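You operate a simulated robot arm through the tools that you are given. There is no shell and no other tool.

The job below is to be done with a simulated two-armed robot. You get a single attempt, and the scene is never put back.

## Task
Take the cap off the seed jar on the steel table top and lay it down there.

The check looks at the end state, three seconds after you hand in, the way a careful person would. Anything else that was tipped, shoved, dropped, spilled or broken makes it a failure. A push-on lid holds only when it is set on centred and level and pressed home; a screw cap is set on level and turned clockwise until tight.

## Robot
Two 6-joint arms with three-finger grippers on one trunk, on a base that drives. Base frame: it is fixed to the floor where the robot stands at the start and does not move with it; the origin is under the middle of the robot, x ahead of it, y to its left, z up. Lengths are in mm, angles in rad, forces in N, time in s.
The left shoulder is at the start at [40, 147, 1370], the right one opposite. With the tool pointing down near the work surface each hand reaches from about 340 to 560 mm from the robot's upright axis, wherever it stands, measured 20 degrees to its own side. Payload 2.69 kg a hand.
The tool frame of a hand sits at the grasp point between the pads (the TCP): z along the fingers, y along the line on which they close. The tips reach 29 mm beyond it. Largest opening 120 mm; the body of the gripper starts 78 mm behind the TCP.
Orientation is that of the tool frame in the base frame, as [roll, pitch, yaw] about the fixed x, y, z axes, in that order (R = Rz(yaw) Ry(pitch) Rx(roll)). With the fingers straight down and closing along the base's y, the tool's x points along the base's -x, its y along +y and its z along -z.

## Interface
- The arms move only by the tool move_arm. It takes "left_increments", "right_increments" or both (then of equal length, played together; a hand with none holds still); each is a list of rows, each a list of 2 entries, a list of its own where there are three numbers: the shift along the tool's x, y, z in mm, then the turn, a rotation vector about the tool's x, y, z in rad. In form: [[[dx, dy, dz], [ax, ay, az]], ...]. A call has 1 to 20 rows; each row is the pose to reach, as a shift and turn from the pose commanded when the call began, along the tool's axes at that moment. "left_jaw" and "right_jaw" are, for a hand that has rows, the finger opening in mm, from 0 to 120, set as the call begins (left out, the last holds). A row lasts 0.2 s, in which the tool goes at most 50 mm and 0.15 rad; a call with a longer step from one row to the next is refused whole, and so is a gripper value outside its range. A pose out of reach is approached as far as the arm can. The call stops where the force on the tool passes 40 N (or 10 N more than at its start, if that is more) or the arm is blocked; 0.2 s more then pass. Each finger halts on what it meets, pressing with about 28 N; the grip force reading is that of the motor and also rises with nothing between the fingers. The clock runs only during rows and for 0.2 s after the last one: add rows that repeat a pose to give the fingers time. The reply holds the time, the measured pose of the TCP, the force on the tool along the base axes, the opening and the grip force, in the units named above and with some noise, with the torque about the TCP (base axes, N m) and any sound that the robot's microphone picked up.
- Cameras (640 x 400 px; columns grow to the right, rows downward): "scene" is now at [95.8, 10.6, 1580.1]; the picture's right is [0.13, -0.99, 0.00], its down [-0.76, -0.10, -0.64] and it looks along [0.64, 0.08, -0.77] (base axes); focal length 286 px, centre (320, 200). "left" rides on the left gripper at [63, 0, -104] in its tool frame; the picture's right is [0.00, 1.00, 0.00], its down [-0.83, 0.00, -0.56] and it looks along [-0.56, 0.00, 0.83] (tool axes); focal length 275 px, centre (320, 200). "right" rides on the right gripper at [63, 0, -104] in its tool frame; the picture's right is [0.01, 1.00, 0.00], its down [-0.83, 0.00, -0.56] and it looks along [-0.56, 0.00, 0.83] (tool axes); focal length 275 px, centre (320, 200). There is no depth. A picture from a camera that has moved, and an enlarged one, comes with that camera's place and axes in the base frame and with its lens.
- get_image(camera): a new picture of that camera. It takes no simulated time.
- slide_trunk(by): slides the trunk up (or, below 0, down) by that many mm; the arms and the scene camera ride with it, the base frame stays. It gives what a move gives, with no picture.
- drive_base(legs): drives the robot by 1 to 6 legs, each [ahead, turn to the left] in mm and rad, along the robot's own axes; the way and the turn of a leg run together, so that a leg with both is an arc; at most 1500 mm and 3.142 rad a leg. The arms and the cameras ride along, it lands a little off, and it stops where it bumps. It gives what a move gives.
- aim_head(pan, tilt): turns the head with the scene camera to pan (to the left, within 1.501 rad either way) and tilt (down, from -0.506 to 1.204), counted from straight ahead of the robot. It gives what a move gives.
- enlarge(camera, box): a new picture of the part [left, top, right, bottom] of that camera's present view, enlarged. It takes no simulated time.
- close_job(): hands the job in; it is judged then, once.

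Places have to be worked out from the pictures, the camera data and where the tool is seen. Open the grippers and draw the arms clear of the work before you hand the job in, unless the task says otherwise.

The tools are called after ">>>" by a JSON object that holds its "name" and its "arguments". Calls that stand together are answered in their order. move_arm: Moves the arms, as the interface text tells. Its arguments: {"type":"object","properties":{"left_increments":{"type":"array"},"left_jaw":{"type":"number"},"right_increments":{"type":"array"},"right_jaw":{"type":"number"}},"required":[]} The other tools are called the same way: slide_trunk (by) slides the trunk up or down; drive_base (legs) drives the base; aim_head (pan, tilt) turns the head that bears the scene camera; get_image (camera) takes a picture; enlarge (camera, box) takes an enlarged picture of a part of a camera's view; close_job () hands the job in.

At the start:

```text
time_s: 0.0
left_ee_pos: [441.6, 310.5, 998.8]
left_ee_rot: [3.141, 0.0, -3.14]
left_force: [0.2, -1.0, -0.2]
left_moment: [0.01, 0.01, 0.01]
left_gripper_width: 119.9
left_grip_force: 0.0
right_ee_pos: [522.3, -17.1, 1146.9]
right_ee_rot: [3.14, 0.001, -3.141]
right_force: [-0.1, -0.5, 0.2]
right_moment: [-0.03, 0.01, -0.02]
right_gripper_width: 120.0
right_grip_force: 0.1
trunk travel left (down, up): [-497.0, 0.0]
robot x, y, heading: [1.3, 0.2, 0.002]
head pan, tilt: [0.127, 0.873]
```

scene: 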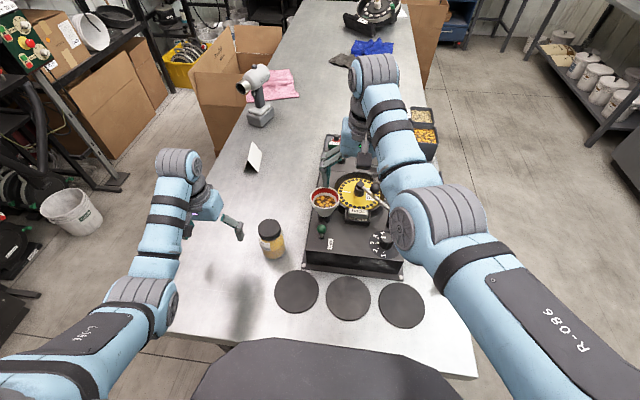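
right: 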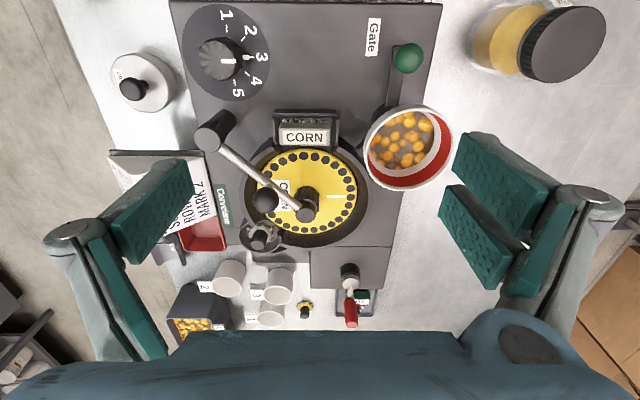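
left: 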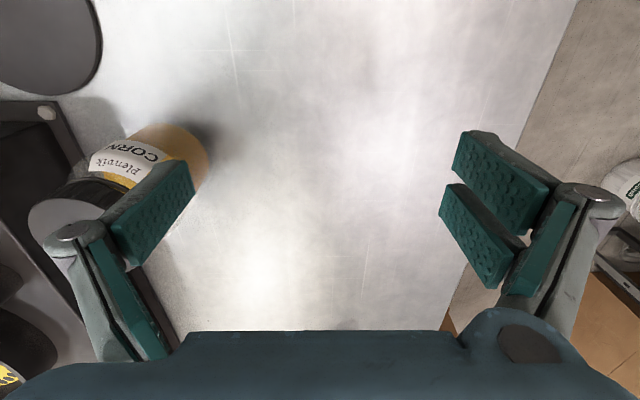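

I see a jar with a black cap and yellow contents (label "CORN") to the left of the seeder. I'll take closer looks at it before moving.

>>> {"name": "enlarge", "arguments": {"camera": "scene", "box": [220, 190, 320, 280]}}

>>> {"name": "enlarge", "arguments": {"camera": "left", "box": [0, 80, 240, 300]}}

>>> {"name": "enlarge", "arguments": {"camera": "right", "box": [430, 0, 640, 120]}}

```text
4.44 times, centred on (270, 235) of scene
camera zoom: at [95.8, 10.6, 1580.1], right [0.13, -0.99, 0.0], down [-0.76, -0.1, -0.64], along [0.64, 0.08, -0.77], focal length 1270 px, centre (542, 44)
```

zoom: 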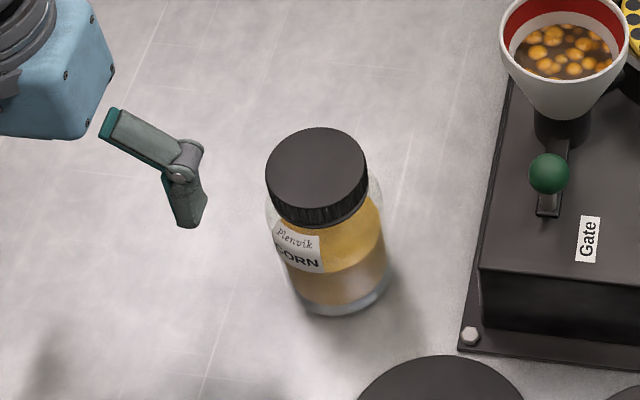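

```text
1.82 times, centred on (120, 190) of left
camera zoom: at [378.8, 311.6, 1103.7], right [0.0, 1.0, 0.0], down [0.83, 0.0, 0.56], along [0.56, 0.0, -0.83], focal length 500 px, centre (684, 218)
```

zoom: 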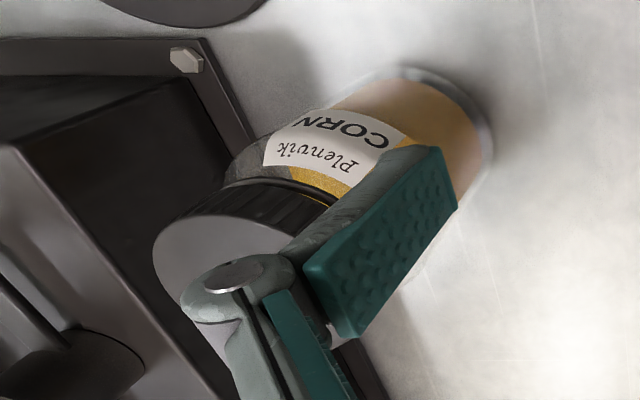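

```text
3.05 times, centred on (535, 60) of right
camera zoom: at [459.8, -16.7, 1250.1], right [-0.01, 1.0, 0.0], down [0.83, 0.0, 0.56], along [0.56, 0.0, -0.83], focal length 839 px, centre (-335, 627)
```

zoom: 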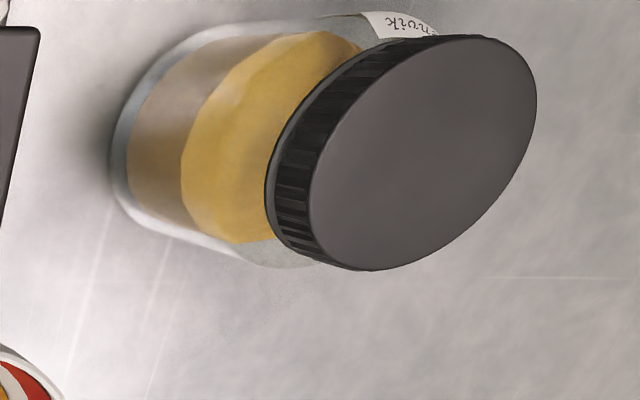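

The jar stands upright at about (478, 187), its cap top near z≈992, its cap about 57 mm across and ribbed, and the table at z≈880. I'll lift the left hand and bring it above the jar, keeping high clearance, to see it better.

>>> {"name": "move_arm", "arguments": {"left_increments": [[[0, 0, -40], [0, 0, 0]], [[0, 0, -80], [0, 0, 0]], [[0, 0, -120], [0, 0, 0]], [[0, -40, -130], [0, 0, 0]], [[-10, -80, -130], [0, 0, 0]], [[-20, -120, -130], [0, 0, 0]], [[-36.7, -123.2, -130], [0, 0, 0]], [[-36.7, -123.2, -130], [0, 0, 0]]], "left_jaw": 100}}

```text
time_s: 1.8
left_ee_pos: [534.2, 187.3, 1101.2]
left_ee_rot: [-3.141, -0.001, -3.139]
left_force: [-0.2, -0.3, -1.1]
left_moment: [0.01, -0.01, 0.04]
left_gripper_width: 100.1
left_grip_force: 0.0
left hand out of reach, approached as far as the arm can: row 1, 2, 3, 4, 5, 6, 7, 8
right_ee_pos: [521.5, -17.5, 1145.6]
right_ee_rot: [3.141, 0.001, -3.14]
right_force: [0.8, 0.3, -0.1]
right_moment: [0.02, -0.01, -0.04]
right_gripper_width: 120.0
right_grip_force: 0.0
trunk travel left (down, up): [-497.0, 0.0]
robot x, y, heading: [-3.3, -0.8, -0.002]
head pan, tilt: [0.127, 0.873]
```

The hand landed at (534, 187, 1101), so at that height it is limited by its inner reach. I'll check the pictures.

>>> {"name": "get_image", "arguments": {"camera": "left"}}

>>> {"name": "get_image", "arguments": {"camera": "scene"}}

>>> {"name": "get_image", "arguments": {"camera": "right"}}

```text
taken
camera left: at [470.6, 187.7, 1205.2], right [0.0, 1.0, 0.0], down [0.83, 0.0, 0.56], along [0.56, 0.0, -0.83], focal length 275 px, centre (320, 200)
```

left: 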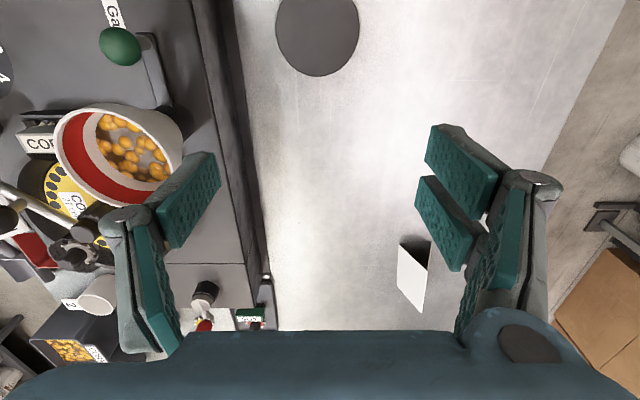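

```text
taken
camera scene: at [95.9, 11.6, 1580.1], right [0.13, -0.99, 0.0], down [-0.76, -0.1, -0.64], along [0.64, 0.08, -0.77], focal length 286 px, centre (320, 200)
```

scene: 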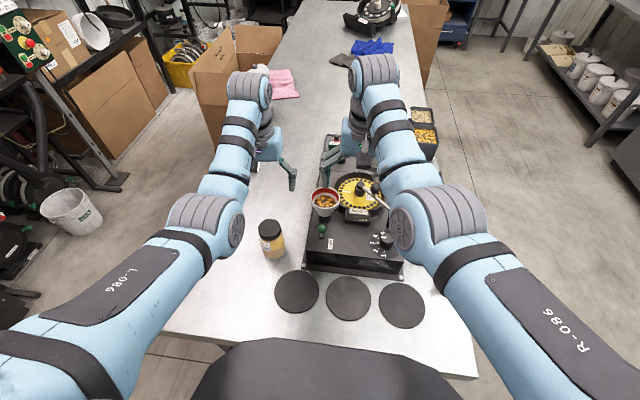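

```text
taken
camera right: at [459.8, -15.8, 1250.0], right [-0.01, 1.0, 0.0], down [0.83, 0.0, 0.56], along [0.56, 0.0, -0.83], focal length 275 px, centre (320, 200)
```

right: 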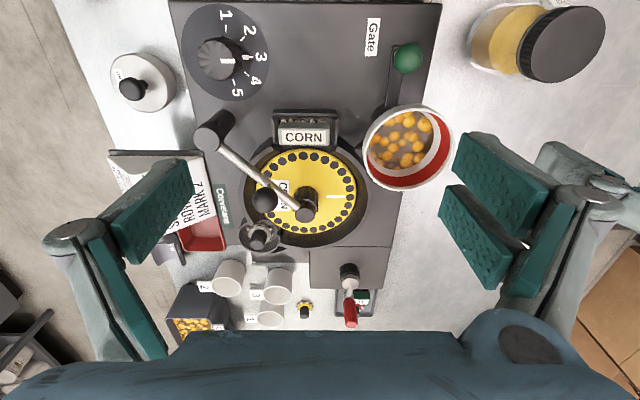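

The pictures show the jar untouched, and the seeder's left side is about 55 mm from it. High above this near spot the wrist runs out of bend. I'll back the base up about 45 mm so the jar lies further out, where the hand can come straight down on it.

>>> {"name": "drive_base", "arguments": {"legs": [[-45, 0]]}}

```text
time_s: 2.7
left_ee_pos: [497.7, 187.3, 1095.1]
left_ee_rot: [3.141, -0.01, -3.139]
left_force: [0.7, -0.3, -0.4]
left_moment: [0.02, 0.07, 0.01]
left_gripper_width: 100.0
left_grip_force: 0.1
right_ee_pos: [488.3, -17.0, 1141.3]
right_ee_rot: [3.141, -0.009, 3.141]
right_force: [1.2, 0.4, -0.5]
right_moment: [0.01, 0.12, 0.02]
right_gripper_width: 119.9
right_grip_force: 0.1
trunk travel left (down, up): [-497.0, 0.0]
robot x, y, heading: [-45.3, -0.8, 0.001]
head pan, tilt: [0.127, 0.873]
```

The base is now back 45 mm, and the left hand is near (498, 187, 1095). I'll look again from all cameras to pin down the cap position.

>>> {"name": "get_image", "arguments": {"camera": "left"}}

>>> {"name": "enlarge", "arguments": {"camera": "scene", "box": [200, 130, 330, 220]}}

>>> {"name": "get_image", "arguments": {"camera": "scene"}}

>>> {"name": "enlarge", "arguments": {"camera": "right", "box": [430, 0, 640, 130]}}

```text
taken
camera left: at [435.4, 186.8, 1200.9], right [0.0, 1.0, 0.0], down [0.84, 0.0, 0.55], along [0.55, 0.0, -0.84], focal length 275 px, centre (320, 200)
```

left: 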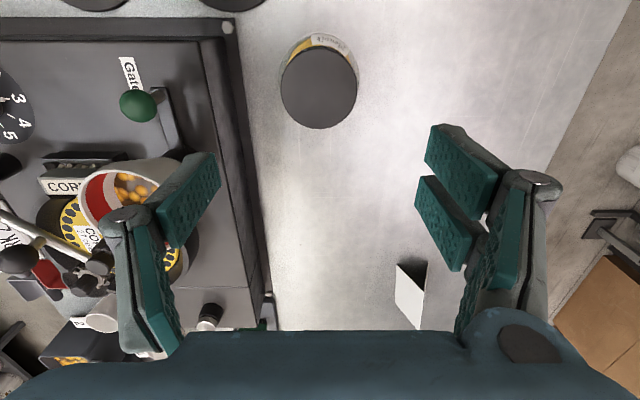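

```text
4.44 times, centred on (265, 175) of scene
camera zoom: at [64.0, 10.2, 1579.1], right [0.13, -0.99, 0.0], down [-0.77, -0.1, -0.64], along [0.63, 0.08, -0.77], focal length 1270 px, centre (564, 311)
```

zoom: 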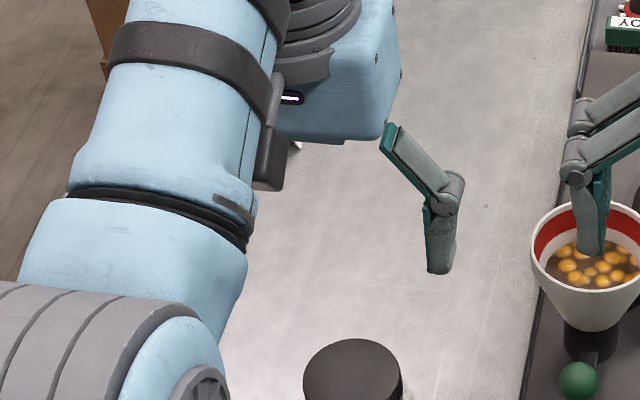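

```text
taken
camera scene: at [64.0, 10.2, 1579.1], right [0.13, -0.99, 0.0], down [-0.77, -0.1, -0.64], along [0.63, 0.08, -0.77], focal length 286 px, centre (320, 200)
```

scene: 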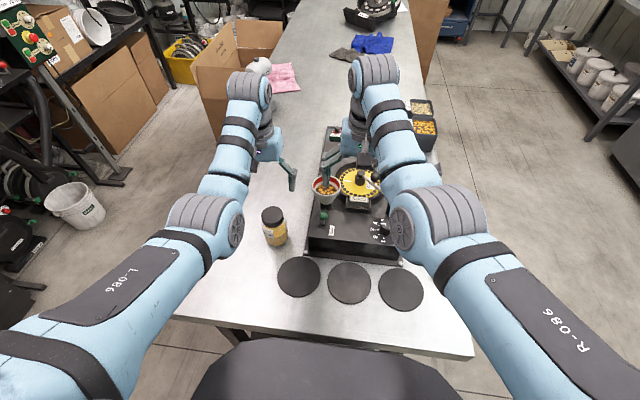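

```text
3.05 times, centred on (535, 65) of right
camera zoom: at [425.0, -17.1, 1245.7], right [-0.01, 1.0, 0.0], down [0.84, 0.0, 0.55], along [0.55, 0.0, -0.84], focal length 839 px, centre (-335, 611)
```

zoom: 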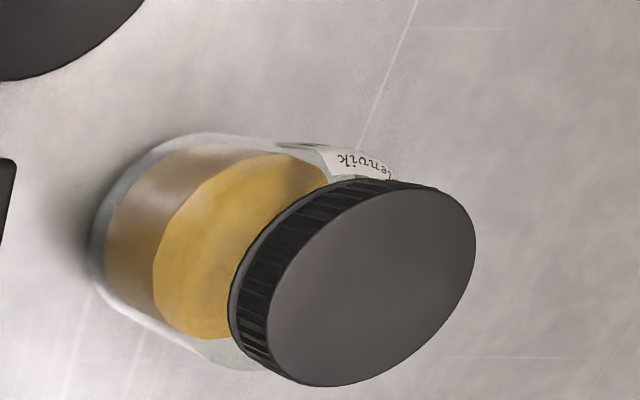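

The robot body still leaned about 0.01 rad from braking when these were taken. I'll hold still for a second to let it settle, then measure.

>>> {"name": "move_arm", "arguments": {"left_increments": [[[0, 0, 0], [0, 0, 0]], [[0, 0, 0], [0, 0, 0]], [[0, 0, 0], [0, 0, 0]], [[0, 0, 0], [0, 0, 0]], [[0, 0, 0], [0, 0, 0]], [[0, 0, 0], [0, 0, 0]]]}}

```text
time_s: 4.1
left_ee_pos: [490.2, 186.2, 1100.2]
left_ee_rot: [-3.141, -0.002, -3.139]
left_force: [0.5, -0.2, -0.3]
left_moment: [-0.01, 0.04, 0.0]
left_gripper_width: 100.1
left_grip_force: 0.0
right_ee_pos: [478.5, -16.2, 1144.4]
right_ee_rot: [-3.141, -0.001, 3.141]
right_force: [0.0, -0.1, -0.5]
right_moment: [0.04, 0.06, 0.0]
right_gripper_width: 120.1
right_grip_force: 0.0
trunk travel left (down, up): [-497.0, 0.0]
robot x, y, heading: [-43.5, -4.6, 0.007]
head pan, tilt: [0.127, 0.873]
```

Settled now, with the left TCP near (490, 186, 1100). I'll take fresh pictures to locate the cap precisely.

>>> {"name": "get_image", "arguments": {"camera": "left"}}

>>> {"name": "enlarge", "arguments": {"camera": "left", "box": [240, 0, 400, 160]}}

>>> {"name": "enlarge", "arguments": {"camera": "scene", "box": [220, 180, 330, 260]}}

>>> {"name": "enlarge", "arguments": {"camera": "right", "box": [430, 0, 640, 130]}}

```text
taken
camera left: at [426.6, 187.0, 1204.8], right [0.0, 1.0, 0.0], down [0.83, 0.0, 0.56], along [0.56, 0.0, -0.83], focal length 275 px, centre (320, 200)
```

left: 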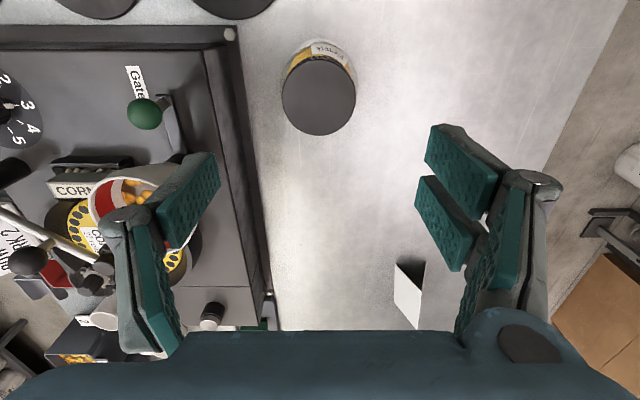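

```text
2.50 times, centred on (320, 80) of left
camera zoom: at [426.6, 187.0, 1204.8], right [0.0, 1.0, 0.0], down [0.83, 0.0, 0.56], along [0.56, 0.0, -0.83], focal length 688 px, centre (320, 500)
```

zoom: 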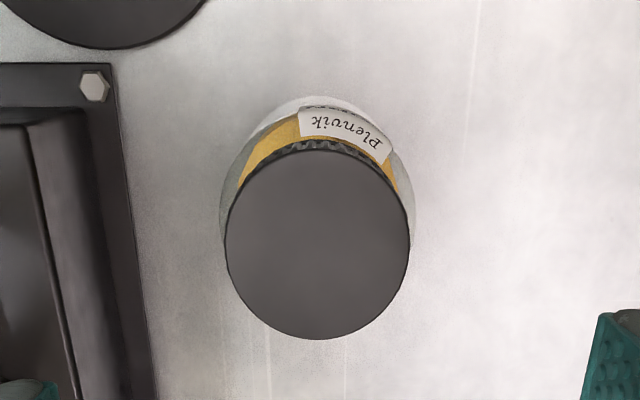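

```text
5.00 times, centred on (275, 220) of scene
camera zoom: at [52.2, 10.4, 1580.0], right [0.13, -0.99, 0.0], down [-0.76, -0.1, -0.64], along [0.64, 0.08, -0.77], focal length 1429 px, centre (545, 100)
```

zoom: 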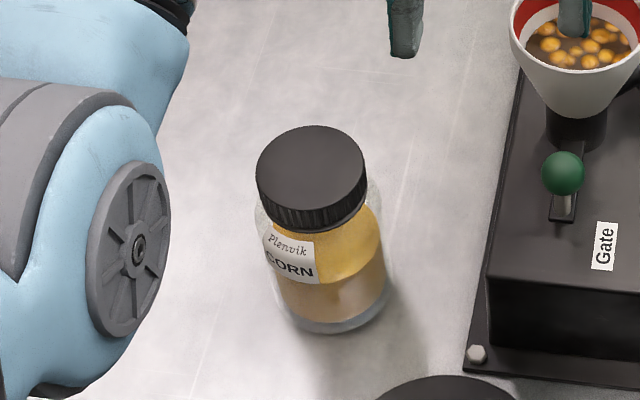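

```text
3.05 times, centred on (535, 65) of right
camera zoom: at [415.9, -17.0, 1249.6], right [-0.01, 1.0, 0.0], down [0.83, 0.0, 0.55], along [0.55, 0.0, -0.83], focal length 839 px, centre (-335, 611)
```

zoom: 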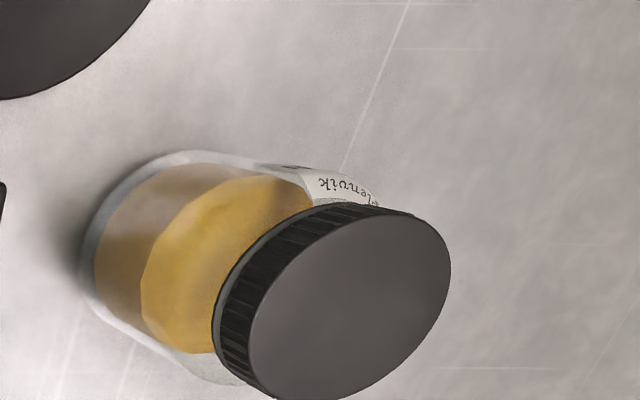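

From the left and scene views the cap top centre is at about (478, 187, 993), the cap about 56 mm across and 18 mm tall, with its lower edge at z≈974. I'll centre the left hand over it, still above, and turn the wrist clockwise (seen from above) to leave room for unscrewing.

>>> {"name": "move_arm", "arguments": {"left_increments": [[[6, 0, 20], [0, 0, 0]], [[12, 0, 40], [0, 0, 0]], [[12, 0, 40], [0, 0, 0.14]], [[12, 0, 40], [0, 0, 0.28]], [[12, 0, 40], [0, 0, 0.42]], [[12, 0, 40], [0, 0, 0.56]], [[12, 0, 40], [0, 0, 0.7]], [[12, 0, 40], [0, 0, 0.84]], [[12, 0, 40], [0, 0, 0.98]], [[12, 0, 40], [0, 0, 1.1]], [[12, 0, 40], [0, 0, 1.1]], [[12, 0, 40], [0, 0, 1.1]]], "left_jaw": 100}}

```text
time_s: 6.7
left_ee_pos: [478.5, 185.9, 1062.1]
left_ee_rot: [-3.141, 0.0, 2.042]
left_force: [-0.8, 0.3, -0.9]
left_moment: [0.01, -0.01, 0.02]
left_gripper_width: 100.2
left_grip_force: 0.0
right_ee_pos: [478.1, -18.0, 1146.7]
right_ee_rot: [3.141, 0.002, -3.141]
right_force: [0.4, 0.6, 0.0]
right_moment: [0.05, 0.02, -0.01]
right_gripper_width: 119.8
right_grip_force: 0.0
trunk travel left (down, up): [-497.0, 0.0]
robot x, y, heading: [-47.1, 0.4, 0.005]
head pan, tilt: [0.127, 0.873]
```

The hand sits over the cap at (478.5, 186, 1062), turned clockwise by 1.1 rad. I'll check the alignment with pictures.

>>> {"name": "get_image", "arguments": {"camera": "left"}}

>>> {"name": "get_image", "arguments": {"camera": "right"}}

>>> {"name": "enlarge", "arguments": {"camera": "scene", "box": [180, 100, 340, 260]}}

```text
taken
camera left: at [448.2, 243.2, 1165.3], right [0.89, 0.45, 0.0], down [0.37, -0.74, 0.56], along [0.25, -0.5, -0.83], focal length 275 px, centre (320, 200)
```

left: 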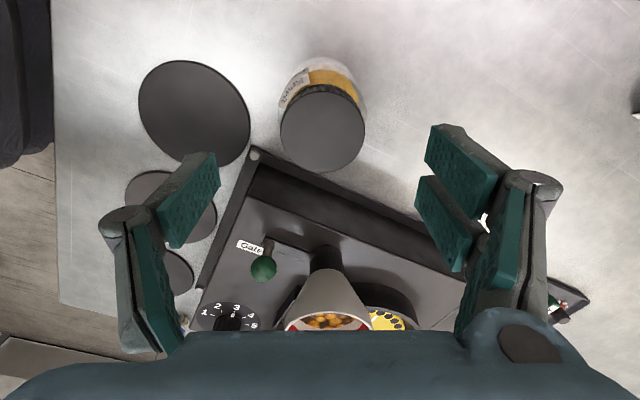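

```text
taken
camera right: at [414.9, -17.0, 1250.0], right [-0.01, 1.0, 0.0], down [0.83, 0.0, 0.56], along [0.56, 0.0, -0.83], focal length 275 px, centre (320, 200)
```

right: 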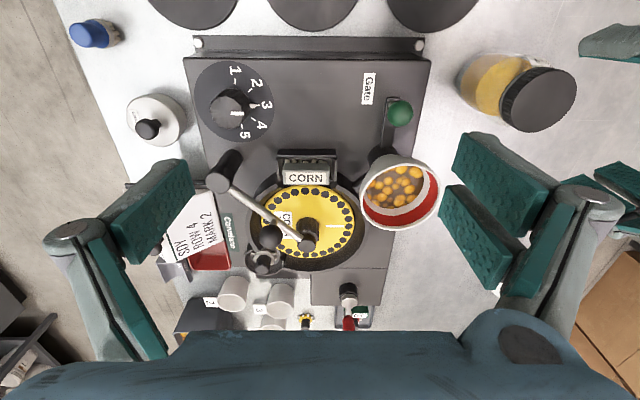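

```text
2.50 times, centred on (260, 180) of scene
camera zoom: at [50.9, 10.4, 1580.1], right [0.13, -0.99, 0.0], down [-0.76, -0.1, -0.64], along [0.64, 0.08, -0.77], focal length 715 px, centre (470, 250)
```

zoom: 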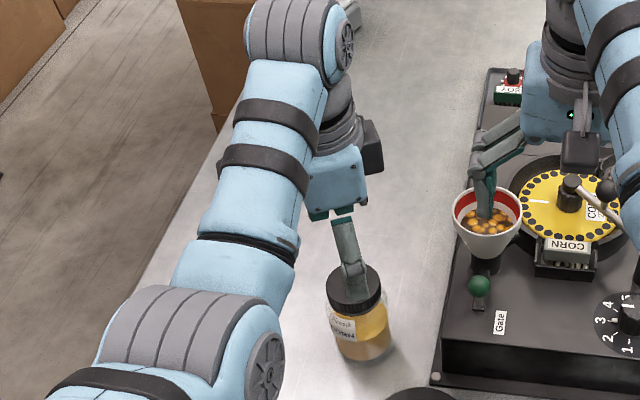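

The cap centre is within about 2 mm of the tool axis. I'll descend 56 mm so the tips stop near z≈977, just above the cap's lower edge.

>>> {"name": "move_arm", "arguments": {"left_increments": [[[0, 1.5, 10], [0, 0, 0]], [[0, 1.5, 20], [0, 0, 0]], [[0, 1.5, 30], [0, 0, 0]], [[0, 1.5, 40], [0, 0, 0]], [[0, 1.5, 48], [0, 0, 0]], [[0, 1.5, 52], [0, 0, 0]], [[0, 1.5, 56], [0, 0, 0]], [[0, 1.5, 56], [0, 0, 0]], [[0, 1.5, 56], [0, 0, 0]]], "left_jaw": 100}}

```text
time_s: 8.7
left_ee_pos: [479.3, 187.2, 1006.2]
left_ee_rot: [-3.139, -0.002, 2.045]
left_force: [0.3, 0.6, -0.3]
left_moment: [0.03, 0.06, 0.05]
left_gripper_width: 100.1
left_grip_force: 0.0
right_ee_pos: [477.8, -18.2, 1146.0]
right_ee_rot: [-3.14, 0.0, 3.14]
right_force: [-0.2, 0.2, 0.1]
right_moment: [-0.02, 0.01, 0.0]
right_gripper_width: 119.8
right_grip_force: 0.0
trunk travel left (down, up): [-497.0, 0.0]
robot x, y, heading: [-44.8, 1.2, 0.001]
head pan, tilt: [0.127, 0.873]
```

The hand is at z=1006 with no contact. I'll check the finger placement around the cap before closing.

>>> {"name": "get_image", "arguments": {"camera": "left"}}

>>> {"name": "enlarge", "arguments": {"camera": "scene", "box": [220, 160, 330, 260]}}

>>> {"name": "enlarge", "arguments": {"camera": "right", "box": [430, 0, 640, 180]}}

```text
taken
camera left: at [449.2, 243.9, 1109.2], right [0.89, 0.45, 0.0], down [0.38, -0.74, 0.56], along [0.25, -0.5, -0.83], focal length 275 px, centre (320, 200)
```

left: 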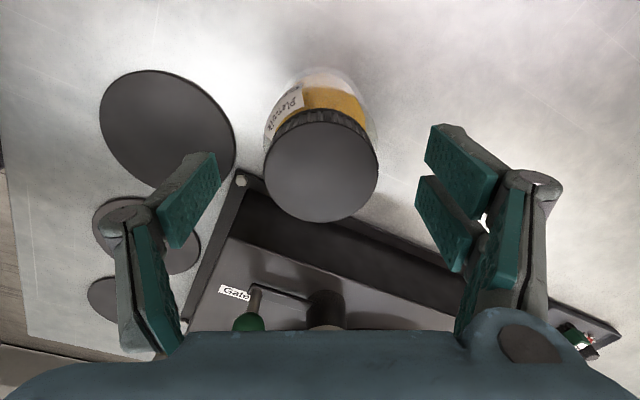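

```text
4.00 times, centred on (275, 210) of scene
camera zoom: at [50.9, 10.4, 1580.1], right [0.13, -0.99, 0.0], down [-0.76, -0.1, -0.64], along [0.64, 0.08, -0.77], focal length 1143 px, centre (500, 160)
```

zoom: 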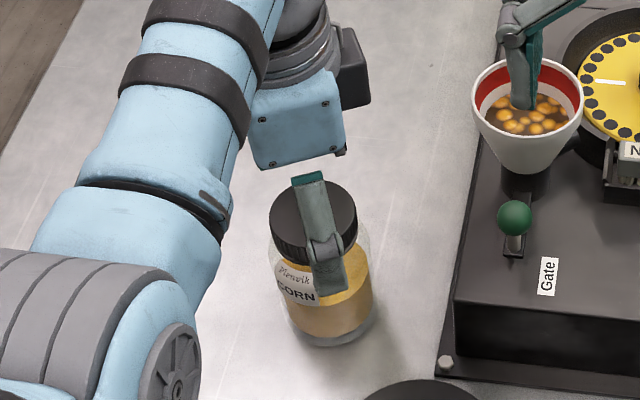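

```text
2.22 times, centred on (535, 90) of right
camera zoom: at [414.9, -17.0, 1250.0], right [-0.01, 1.0, 0.0], down [0.83, 0.0, 0.56], along [0.56, 0.0, -0.83], focal length 612 px, centre (-158, 444)
```

zoom: 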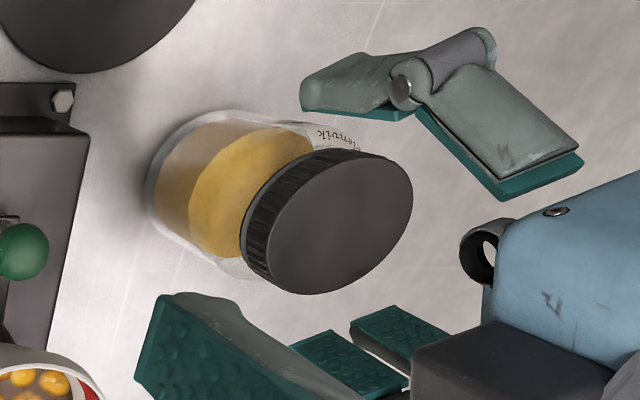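

The cap is centred between the fingers with the pads alongside its rim. I'll close the jaws on it gently, holding position.

>>> {"name": "move_arm", "arguments": {"left_increments": [[[0, 0, 0], [0, 0, 0]], [[0, 0, 0], [0, 0, 0]], [[0, 0, 0], [0, 0, 0]], [[0, 0, 0], [0, 0, 0]], [[0, 0, 0], [0, 0, 0]]], "left_jaw": 40}}

```text
time_s: 9.9
left_ee_pos: [478.6, 187.2, 1005.4]
left_ee_rot: [-3.141, 0.001, 2.044]
left_force: [0.4, -0.1, 0.8]
left_moment: [-0.05, -0.01, 0.02]
left_gripper_width: 53.4
left_grip_force: 28.0
right_ee_pos: [476.9, -17.4, 1145.3]
right_ee_rot: [-3.14, 0.0, -3.14]
right_force: [-0.5, -0.2, 0.0]
right_moment: [0.01, -0.04, -0.02]
right_gripper_width: 120.0
right_grip_force: 0.1
trunk travel left (down, up): [-497.0, 0.0]
robot x, y, heading: [-45.9, -6.9, 0.002]
head pan, tilt: [0.127, 0.873]
```

The cap is held at 53.4 mm. I'll try a small counterclockwise turn with slight downward pressure to see whether the cap turns on the jar or the jar turns along.

>>> {"name": "move_arm", "arguments": {"left_increments": [[[0, 0, 1], [0, 0, 0]], [[0, 0, 2], [0, 0, 0]], [[0, 0, 2], [0, 0, -0.05]], [[0, 0, 2], [0, 0, -0.1]], [[0, 0, 2], [0, 0, -0.15]], [[0, 0, 2], [0, 0, -0.2]]]}}

>>> {"name": "enlarge", "arguments": {"camera": "scene", "box": [220, 160, 330, 260]}}

```text
time_s: 11.3
left_ee_pos: [474.9, 187.3, 1004.5]
left_ee_rot: [3.141, 0.002, 2.244]
left_force: [-5.8, 4.3, 16.0]
left_moment: [0.17, 0.43, -0.07]
left_gripper_width: 53.9
left_grip_force: 27.3
right_ee_pos: [474.4, -16.8, 1147.4]
right_ee_rot: [-3.14, 0.004, -3.141]
right_force: [-0.2, -0.9, -0.1]
right_moment: [0.01, -0.05, 0.0]
right_gripper_width: 119.9
right_grip_force: 0.1
trunk travel left (down, up): [-497.0, 0.0]
robot x, y, heading: [-45.1, -0.6, -0.0]
head pan, tilt: [0.127, 0.873]
```

```text
4.00 times, centred on (275, 210) of scene
camera zoom: at [46.1, 10.6, 1580.4], right [0.13, -0.99, 0.0], down [-0.76, -0.1, -0.65], along [0.64, 0.08, -0.76], focal length 1143 px, centre (500, 160)
```

zoom: 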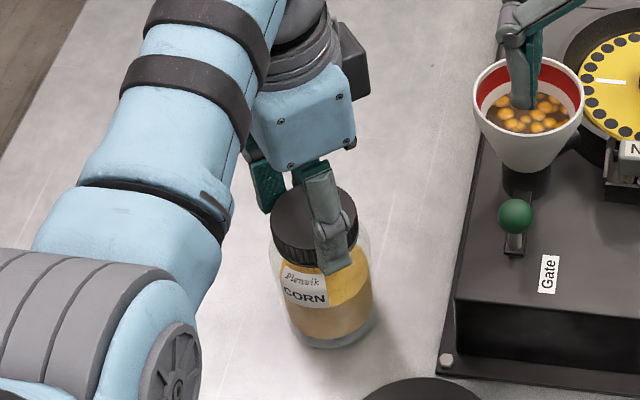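

The label moved along with the cap (the torque was only about 0.07 N·m), so the jar just spins and needs a second hand to hold it. I'll relieve the press, open the jaws and lift the left hand clear.

>>> {"name": "move_arm", "arguments": {"left_increments": [[[0, 0, -1], [0, 0, 0]], [[0, 0, -2], [0, 0, 0]], [[0, 0, -2], [0, 0, 0]]]}}

>>> {"name": "move_arm", "arguments": {"left_increments": [[[0, 0, 0], [0, 0, 0]], [[0, 0, 0], [0, 0, 0]], [[0, 0, 0], [0, 0, 0]], [[0, 0, 0], [0, 0, 0]]], "left_jaw": 100}}

>>> {"name": "move_arm", "arguments": {"left_increments": [[[0, 0, -10], [0, 0, 0]], [[0, 0, -25], [0, 0, 0]], [[0, 0, -40], [0, 0, 0]], [[0, 0, -55], [0, 0, 0]], [[0, 0, -70], [0, 0, 0]], [[0, 0, -70], [0, 0, 0]]]}}

```text
time_s: 12.1
left_ee_pos: [478.5, 186.3, 1006.1]
left_ee_rot: [-3.14, -0.001, 2.242]
left_force: [-1.0, 0.2, 0.4]
left_moment: [-0.06, 0.07, -0.02]
left_gripper_width: 53.9
left_grip_force: 27.9
right_ee_pos: [477.8, -18.0, 1145.3]
right_ee_rot: [-3.14, -0.002, -3.141]
right_force: [-0.3, -0.4, -0.2]
right_moment: [0.0, 0.02, 0.03]
right_gripper_width: 119.9
right_grip_force: 0.1
trunk travel left (down, up): [-497.0, 0.0]
robot x, y, heading: [-46.5, 0.9, 0.003]
head pan, tilt: [0.127, 0.873]
```

```text
time_s: 13.1
left_ee_pos: [478.4, 186.8, 1004.3]
left_ee_rot: [3.141, 0.0, 2.245]
left_force: [-0.2, 0.1, -0.6]
left_moment: [-0.01, 0.03, 0.02]
left_gripper_width: 100.1
left_grip_force: 0.0
right_ee_pos: [476.6, -16.7, 1145.6]
right_ee_rot: [3.141, 0.0, -3.141]
right_force: [-1.0, -0.3, -0.4]
right_moment: [0.03, -0.01, 0.01]
right_gripper_width: 120.2
right_grip_force: 0.0
trunk travel left (down, up): [-497.0, 0.0]
robot x, y, heading: [-47.6, 1.6, -0.002]
head pan, tilt: [0.127, 0.873]
```

```text
time_s: 14.5
left_ee_pos: [478.1, 188.3, 1074.0]
left_ee_rot: [3.141, -0.001, 2.244]
left_force: [0.1, 0.0, 0.7]
left_moment: [0.0, -0.02, -0.01]
left_gripper_width: 100.0
left_grip_force: 0.0
right_ee_pos: [478.6, -17.9, 1144.6]
right_ee_rot: [3.141, 0.0, -3.141]
right_force: [-0.8, 0.6, 0.2]
right_moment: [-0.02, 0.02, -0.01]
right_gripper_width: 120.1
right_grip_force: 0.1
trunk travel left (down, up): [-497.0, 0.0]
robot x, y, heading: [-45.6, -0.7, -0.0]
head pan, tilt: [0.127, 0.873]
```

The left hand is clear at z=1074. I'll tilt the head down to see how much room there is between the base and the table edge before turning the robot.

>>> {"name": "aim_head", "arguments": {"pan": 0.1, "tilt": 1.2}}

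>>> {"name": "get_image", "arguments": {"camera": "scene"}}

```text
time_s: 15.3
left_ee_pos: [477.9, 187.6, 1075.6]
left_ee_rot: [-3.141, -0.001, 2.243]
left_force: [-0.5, 0.9, 0.7]
left_moment: [0.0, 0.02, 0.01]
left_gripper_width: 100.0
left_grip_force: 0.0
right_ee_pos: [478.6, -17.9, 1145.9]
right_ee_rot: [3.141, 0.0, 3.14]
right_force: [-0.3, 0.8, -0.7]
right_moment: [-0.02, 0.01, 0.0]
right_gripper_width: 120.0
right_grip_force: 0.0
trunk travel left (down, up): [-497.0, 0.0]
robot x, y, heading: [-42.1, -0.0, -0.005]
head pan, tilt: [0.099, 1.201]
```

```text
taken
camera scene: at [30.1, 6.2, 1558.1], right [0.1, -1.0, 0.0], down [-0.93, -0.09, -0.36], along [0.36, 0.04, -0.93], focal length 286 px, centre (320, 200)
```

scene: 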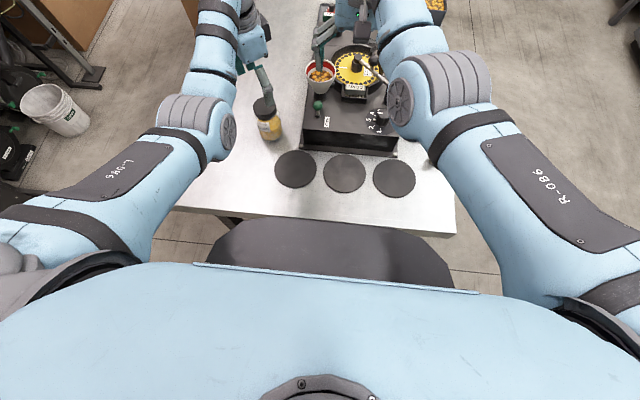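

The dark rounded torso front seems to sit near the table edge with some room, and both hands are well above everything (hopper rim about 1033, tips above 1045). I'll turn the robot left 0.36 rad in place so the jar lies straight ahead of it, within reach of both hands.

>>> {"name": "drive_base", "arguments": {"legs": [[0, 0.36]]}}

>>> {"name": "move_arm", "arguments": {"left_increments": [[[0, 0, 0], [0, 0, 0]], [[0, 0, 0], [0, 0, 0]], [[0, 0, 0], [0, 0, 0]], [[0, 0, 0], [0, 0, 0]], [[0, 0, 0], [0, 0, 0]], [[0, 0, 0], [0, 0, 0]]]}}

>>> {"name": "get_image", "arguments": {"camera": "scene"}}

```text
time_s: 16.8
left_ee_pos: [378.5, 358.2, 1073.5]
left_ee_rot: [-3.141, -0.004, 2.606]
left_force: [1.3, -0.6, -0.1]
left_moment: [0.02, -0.03, 0.0]
left_gripper_width: 99.8
left_grip_force: 0.0
right_ee_pos: [449.7, 168.2, 1145.6]
right_ee_rot: [3.14, 0.0, -2.779]
right_force: [-0.2, 0.3, 0.3]
right_moment: [-0.02, -0.02, -0.04]
right_gripper_width: 120.0
right_grip_force: 0.1
trunk travel left (down, up): [-497.0, 0.0]
robot x, y, heading: [-41.6, 1.8, 0.361]
head pan, tilt: [0.099, 1.201]
```

```text
time_s: 18.2
left_ee_pos: [376.9, 359.4, 1075.3]
left_ee_rot: [3.141, -0.001, 2.607]
left_force: [0.7, -0.3, -0.4]
left_moment: [0.01, 0.03, 0.05]
left_gripper_width: 100.1
left_grip_force: 0.1
right_ee_pos: [450.8, 168.5, 1146.4]
right_ee_rot: [-3.141, 0.0, -2.779]
right_force: [0.4, -1.0, -0.4]
right_moment: [0.03, 0.04, -0.01]
right_gripper_width: 119.9
right_grip_force: 0.1
trunk travel left (down, up): [-497.0, 0.0]
robot x, y, heading: [-49.2, -3.6, 0.357]
head pan, tilt: [0.099, 1.201]
```

```text
taken
camera scene: at [23.2, 32.6, 1558.1], right [0.44, -0.9, 0.0], down [-0.83, -0.41, -0.36], along [0.32, 0.16, -0.93], focal length 286 px, centre (320, 200)
```

scene: 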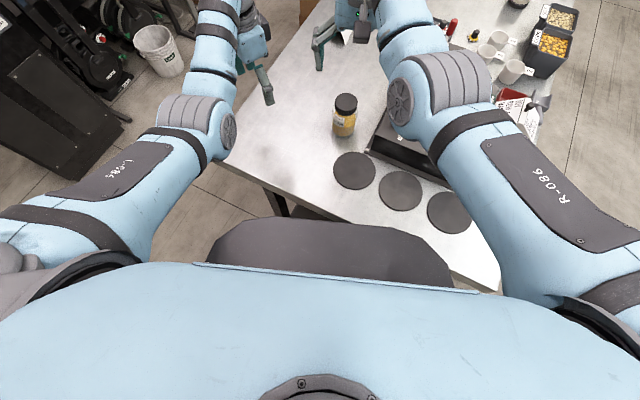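

The turn went cleanly with no contact. Now I'll drive ahead 40 mm so the right hand can reach the cap from straight above, then settle and measure.

>>> {"name": "drive_base", "arguments": {"legs": [[40, 0]]}}

>>> {"name": "move_arm", "arguments": {"left_increments": [[[0, 0, 0], [0, 0, 0]], [[0, 0, 0], [0, 0, 0]], [[0, 0, 0], [0, 0, 0]], [[0, 0, 0], [0, 0, 0]], [[0, 0, 0], [0, 0, 0]], [[0, 0, 0], [0, 0, 0]]]}}

>>> {"name": "aim_head", "arguments": {"pan": 0.0, "tilt": 0.95}}

>>> {"name": "get_image", "arguments": {"camera": "scene"}}

>>> {"name": "get_image", "arguments": {"camera": "right"}}

>>> {"name": "get_image", "arguments": {"camera": "left"}}

```text
time_s: 19.1
left_ee_pos: [408.5, 372.8, 1077.4]
left_ee_rot: [3.138, 0.003, 2.605]
left_force: [1.2, -0.8, -0.9]
left_moment: [-0.04, 0.04, -0.01]
left_gripper_width: 99.8
left_grip_force: 0.1
right_ee_pos: [479.9, 182.1, 1149.1]
right_ee_rot: [-3.14, 0.005, -2.779]
right_force: [0.5, 0.8, -0.3]
right_moment: [-0.06, -0.04, -0.02]
right_gripper_width: 120.0
right_grip_force: 0.0
trunk travel left (down, up): [-497.0, 0.0]
robot x, y, heading: [-9.1, 11.1, 0.36]
head pan, tilt: [0.099, 1.201]
```

```text
time_s: 20.5
left_ee_pos: [411.9, 373.9, 1075.4]
left_ee_rot: [3.14, 0.003, 2.606]
left_force: [0.5, -0.1, -0.3]
left_moment: [-0.02, -0.01, 0.01]
left_gripper_width: 100.0
left_grip_force: 0.1
right_ee_pos: [485.1, 182.9, 1147.0]
right_ee_rot: [3.141, 0.001, -2.778]
right_force: [-0.4, -0.2, -0.2]
right_moment: [0.0, -0.02, -0.01]
right_gripper_width: 120.1
right_grip_force: 0.0
trunk travel left (down, up): [-497.0, 0.0]
robot x, y, heading: [-6.4, 15.9, 0.362]
head pan, tilt: [0.099, 1.201]
```

```text
time_s: 21.3
left_ee_pos: [413.3, 373.6, 1075.4]
left_ee_rot: [3.14, 0.001, 2.606]
left_force: [0.1, 0.1, 0.2]
left_moment: [0.01, -0.01, 0.01]
left_gripper_width: 100.3
left_grip_force: 0.0
right_ee_pos: [486.3, 183.3, 1146.5]
right_ee_rot: [3.14, 0.003, -2.778]
right_force: [-0.4, 0.8, 0.0]
right_moment: [0.02, 0.0, -0.03]
right_gripper_width: 119.8
right_grip_force: 0.0
trunk travel left (down, up): [-497.0, 0.0]
robot x, y, heading: [-6.2, 14.4, 0.365]
head pan, tilt: [0.0, 0.949]
```

```text
taken
camera scene: at [78.0, 47.6, 1574.2], right [0.35, -0.94, 0.0], down [-0.76, -0.29, -0.58], along [0.54, 0.21, -0.81], focal length 286 px, centre (320, 200)
```

scene: 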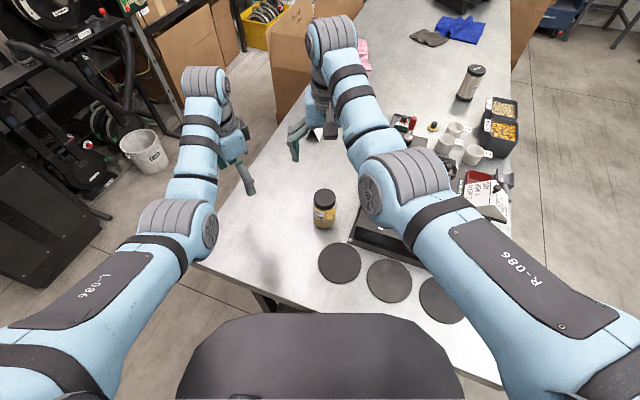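

```text
taken
camera right: at [426.4, 161.1, 1251.1], right [-0.36, 0.93, 0.0], down [0.78, 0.3, 0.56], along [0.52, 0.2, -0.83], focal length 275 px, centre (320, 200)
```

right: 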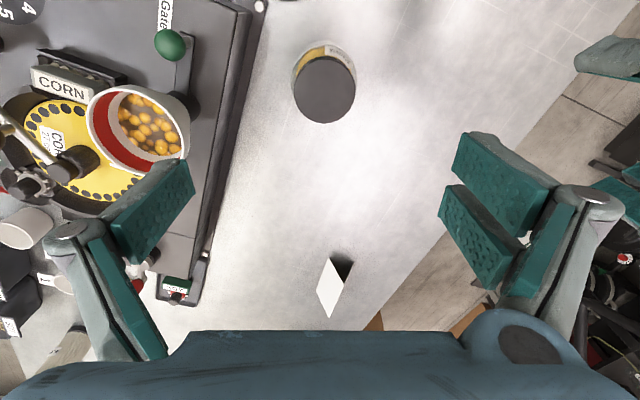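

```text
taken
camera left: at [357.9, 406.7, 1179.2], right [0.51, 0.86, 0.0], down [0.71, -0.43, 0.56], along [0.48, -0.29, -0.83], focal length 275 px, centre (320, 200)
```

left: 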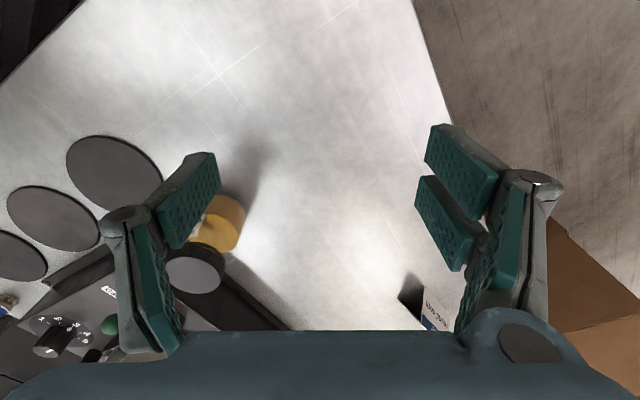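

Both arms are well placed: the jar is at (478, 186), straight ahead of the robot. The plan is for the left hand to hold the jar body from the front-left, tilted low, while the right hand unscrews from above. First I'll move the right hand aside over the seeder at its present height and yaw the left hand.

>>> {"name": "move_arm", "arguments": {"left_increments": [[[0, 0, 0], [0, 0, -0.1]], [[0, 0, 0], [0, 0, -0.2]], [[0, 0, 0], [0, 0, -0.3]], [[0, 0, 0], [0, 0, -0.376]], [[0, 0, 0], [0, 0, -0.376]]], "right_increments": [[[-4, -31, 0], [0, 0, 0]], [[-8, -62, 0], [0, 0, 0]], [[-12.5, -92, 0], [0, 0, 0]], [[-16.7, -122, 0], [0, 0, 0]], [[-16.7, -122, 0], [0, 0, 0]]], "left_jaw": 105}}

>>> {"name": "move_arm", "arguments": {"left_increments": [[[0, 0, 0], [0, -0.13, 0]], [[0, 0, 0], [0, -0.26, 0]], [[0, 0, 0], [0, -0.39, 0]], [[0, 0, 0], [0, -0.52, 0]], [[0, 0, 0], [0, -0.65, 0]], [[0, 0, 0], [0, -0.78, 0]], [[0, 0, 0], [0, -0.91, 0]], [[0, 0, 0], [0, -1.047, 0]], [[0, 0, 0], [0, -1.047, 0]], [[0, 0, 0], [0, -1.047, 0]]]}}

```text
time_s: 22.5
left_ee_pos: [413.1, 373.4, 1075.2]
left_ee_rot: [3.142, 0.001, 2.984]
left_force: [0.1, 0.2, -0.1]
left_moment: [0.01, 0.04, -0.01]
left_gripper_width: 104.9
left_grip_force: 0.1
right_ee_pos: [551.7, 77.3, 1144.2]
right_ee_rot: [3.142, 0.002, -2.78]
right_force: [-0.6, -0.2, -0.9]
right_moment: [-0.01, 0.01, -0.02]
right_gripper_width: 120.0
right_grip_force: 0.0
right hand out of reach, approached as far as the arm can: row 2, 3, 4, 5
trunk travel left (down, up): [-497.0, 0.0]
robot x, y, heading: [-9.6, 16.7, 0.364]
head pan, tilt: [0.0, 0.949]
```

```text
time_s: 24.7
left_ee_pos: [414.1, 373.9, 1076.9]
left_ee_rot: [3.139, 1.049, 2.981]
left_force: [-0.6, -0.2, -0.1]
left_moment: [-0.02, -0.03, -0.02]
left_gripper_width: 105.0
left_grip_force: 0.1
right_ee_pos: [550.8, 78.9, 1144.9]
right_ee_rot: [3.14, 0.001, -2.777]
right_force: [0.0, -0.7, 0.4]
right_moment: [0.0, 0.03, 0.03]
right_gripper_width: 119.9
right_grip_force: 0.1
trunk travel left (down, up): [-497.0, 0.0]
robot x, y, heading: [-7.1, 14.5, 0.36]
head pan, tilt: [0.0, 0.949]
```

The left hand is tilted about 30° below horizontal at (414, 374, 1077), and the right hand is aside at (551, 78, 1145). I'll check the pictures before bringing the left hand over the jar.

>>> {"name": "get_image", "arguments": {"camera": "scene"}}

>>> {"name": "get_image", "arguments": {"camera": "left"}}

>>> {"name": "get_image", "arguments": {"camera": "right"}}

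```text
taken
camera scene: at [78.8, 47.6, 1574.2], right [0.35, -0.94, 0.0], down [-0.76, -0.29, -0.58], along [0.54, 0.21, -0.81], focal length 286 px, centre (320, 200)
```

scene: 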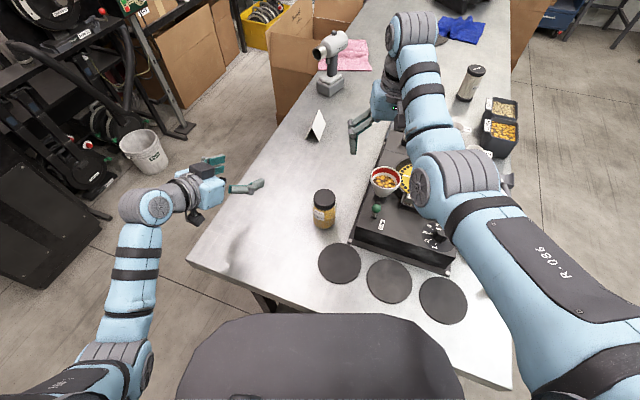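

```text
taken
camera left: at [292.4, 394.0, 1072.1], right [0.16, 0.99, 0.0], down [-0.07, 0.01, 1.0], along [0.98, -0.16, 0.07], focal length 275 px, centre (320, 200)
```

left: 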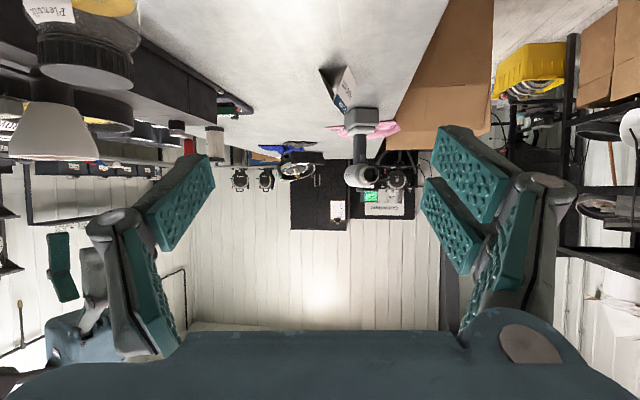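

```text
taken
camera right: at [492.8, 56.6, 1248.7], right [-0.36, 0.93, 0.0], down [0.78, 0.3, 0.56], along [0.52, 0.2, -0.83], focal length 275 px, centre (320, 200)
```

right: 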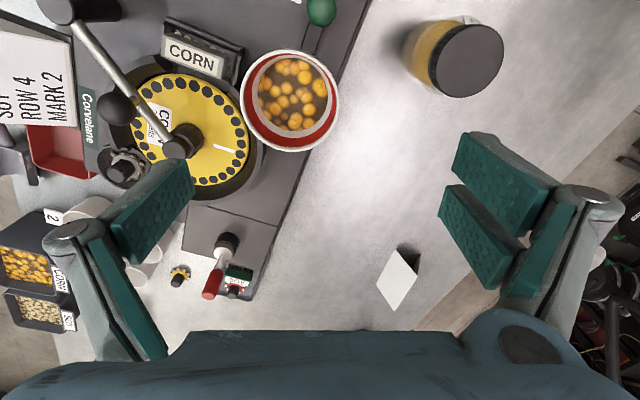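

The tilted posture works. I'll enlarge the left wrist to see what protrudes on its underside before lowering it near the table.

>>> {"name": "enlarge", "arguments": {"camera": "scene", "box": [110, 130, 290, 250]}}

>>> {"name": "enlarge", "arguments": {"camera": "scene", "box": [330, 60, 460, 170]}}

```text
3.33 times, centred on (200, 190) of scene
camera zoom: at [78.8, 47.6, 1574.2], right [0.35, -0.94, 0.0], down [-0.76, -0.29, -0.58], along [0.54, 0.21, -0.81], focal length 953 px, centre (720, 233)
```

zoom: 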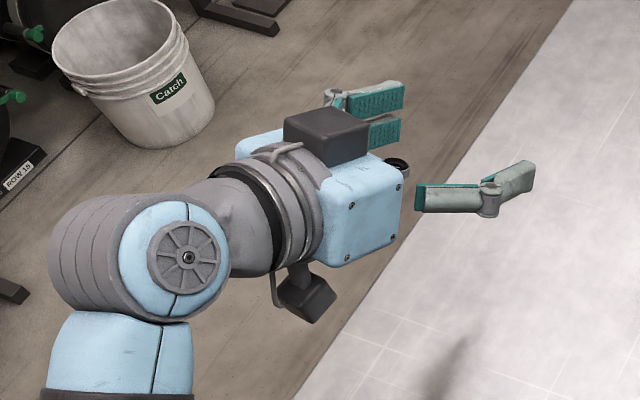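

```text
3.64 times, centred on (395, 115) of scene
camera zoom: at [78.8, 47.6, 1574.2], right [0.35, -0.94, 0.0], down [-0.76, -0.29, -0.58], along [0.54, 0.21, -0.81], focal length 1039 px, centre (47, 509)
```

zoom: 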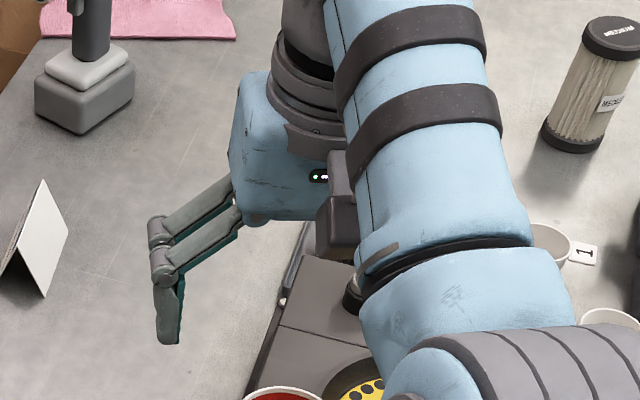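

Boxes stick out on both sides of the wrist, but at 30° tilt they clear the table (by over 25 mm) and stay more than 85 mm behind the jar axis. I'll bring the left hand over the jar with open fingers at z≈1045, above the cap.

>>> {"name": "move_arm", "arguments": {"left_increments": [[[-3.1, -29.1, 16.1], [0, 0, 0]], [[-6.2, -58.3, 32.2], [0, 0, 0]], [[-9.3, -87.4, 48.3], [0, 0, 0]], [[-12.5, -116.5, 64.4], [0, 0, 0]], [[-15.6, -145.7, 80.5], [0, 0, 0]], [[-18.7, -174.8, 96.6], [0, 0, 0]], [[-18.7, -174.8, 96.6], [0, 0, 0]], [[-18.7, -174.8, 96.6], [0, 0, 0]]], "left_jaw": 105}}

>>> {"name": "get_image", "arguments": {"camera": "scene"}}

>>> {"name": "get_image", "arguments": {"camera": "right"}}

>>> {"name": "get_image", "arguments": {"camera": "left"}}

```text
time_s: 26.1
left_ee_pos: [452.2, 276.1, 1012.4]
left_ee_rot: [2.855, 0.942, 2.774]
left_force: [0.3, 0.3, -0.4]
left_moment: [0.01, -0.01, 0.03]
left_gripper_width: 105.1
left_grip_force: 0.1
left hand out of reach, approached as far as the arm can: row 6
right_ee_pos: [550.0, 79.4, 1143.8]
right_ee_rot: [-3.14, 0.0, -2.779]
right_force: [-0.3, 0.4, -0.2]
right_moment: [-0.01, 0.0, -0.01]
right_gripper_width: 120.1
right_grip_force: 0.1
trunk travel left (down, up): [-497.0, 0.0]
robot x, y, heading: [-9.1, 14.5, 0.361]
head pan, tilt: [0.0, 0.949]
stopped in row 6 (left hand): the arm was blocked; the commanded pose is now the measured one
```

```text
taken
camera scene: at [78.4, 48.8, 1574.2], right [0.35, -0.94, 0.0], down [-0.76, -0.29, -0.58], along [0.54, 0.21, -0.81], focal length 286 px, centre (320, 200)
```

scene: 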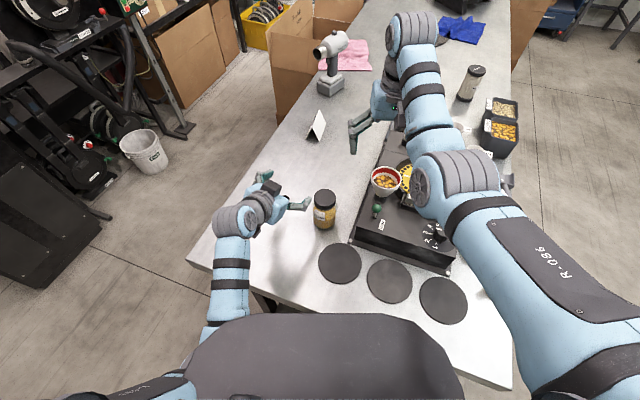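

```text
taken
camera right: at [492.5, 57.5, 1248.8], right [-0.36, 0.93, 0.0], down [0.78, 0.3, 0.56], along [0.52, 0.2, -0.83], focal length 275 px, centre (320, 200)
```

right: 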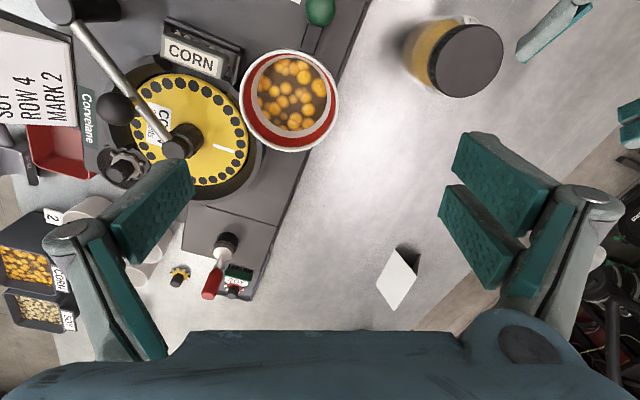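

```text
taken
camera left: at [330.8, 292.3, 1020.7], right [0.13, 0.98, 0.17], down [0.0, -0.17, 0.99], along [0.99, -0.13, -0.02], focal length 275 px, centre (320, 200)
```

left: 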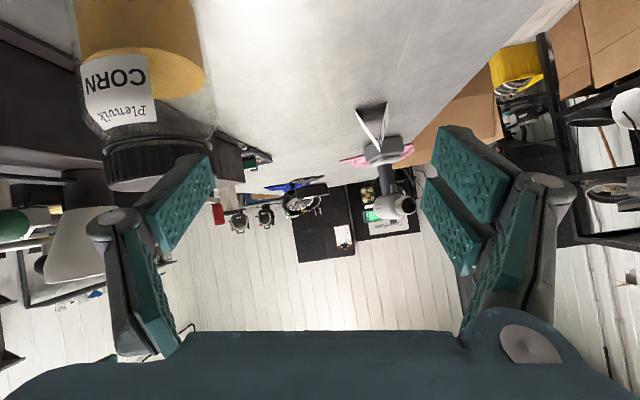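

The left arm got blocked in row 6 by its own torso (the elbow folds in too close), with no force on the tool and the jar untouched. I'll back the left hand out sideways and up, away from the jar.

>>> {"name": "move_arm", "arguments": {"left_increments": [[[-3, 25, -10], [0, 0, 0]], [[-8, 50, -22], [0, 0, 0]], [[-14, 75, -38], [0, 0, 0]], [[-21.5, 101, -54.6], [0, 0, 0]], [[-21.5, 101, -54.6], [0, 0, 0]], [[-21.5, 101, -54.6], [0, 0, 0]]]}}

>>> {"name": "enlarge", "arguments": {"camera": "scene", "box": [120, 130, 380, 290]}}

```text
time_s: 27.5
left_ee_pos: [433.0, 370.2, 1079.5]
left_ee_rot: [2.858, 0.944, 2.776]
left_force: [0.0, -0.5, -0.5]
left_moment: [-0.01, 0.01, 0.02]
left_gripper_width: 105.0
left_grip_force: 0.1
right_ee_pos: [552.5, 77.0, 1144.5]
right_ee_rot: [3.141, 0.002, -2.778]
right_force: [-0.3, -0.8, -0.5]
right_moment: [-0.01, -0.01, 0.03]
right_gripper_width: 120.2
right_grip_force: 0.0
trunk travel left (down, up): [-497.0, 0.0]
robot x, y, heading: [-10.7, 11.1, 0.36]
head pan, tilt: [0.0, 0.949]
```

```text
2.46 times, centred on (250, 210) of scene
camera zoom: at [78.7, 47.2, 1574.3], right [0.35, -0.94, 0.0], down [-0.76, -0.29, -0.58], along [0.54, 0.21, -0.81], focal length 704 px, centre (492, 175)
```

zoom: 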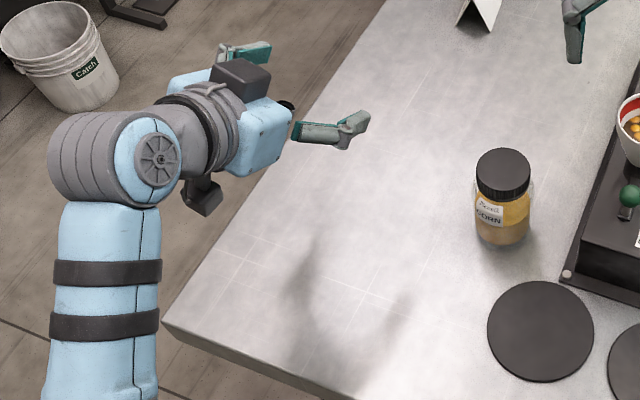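

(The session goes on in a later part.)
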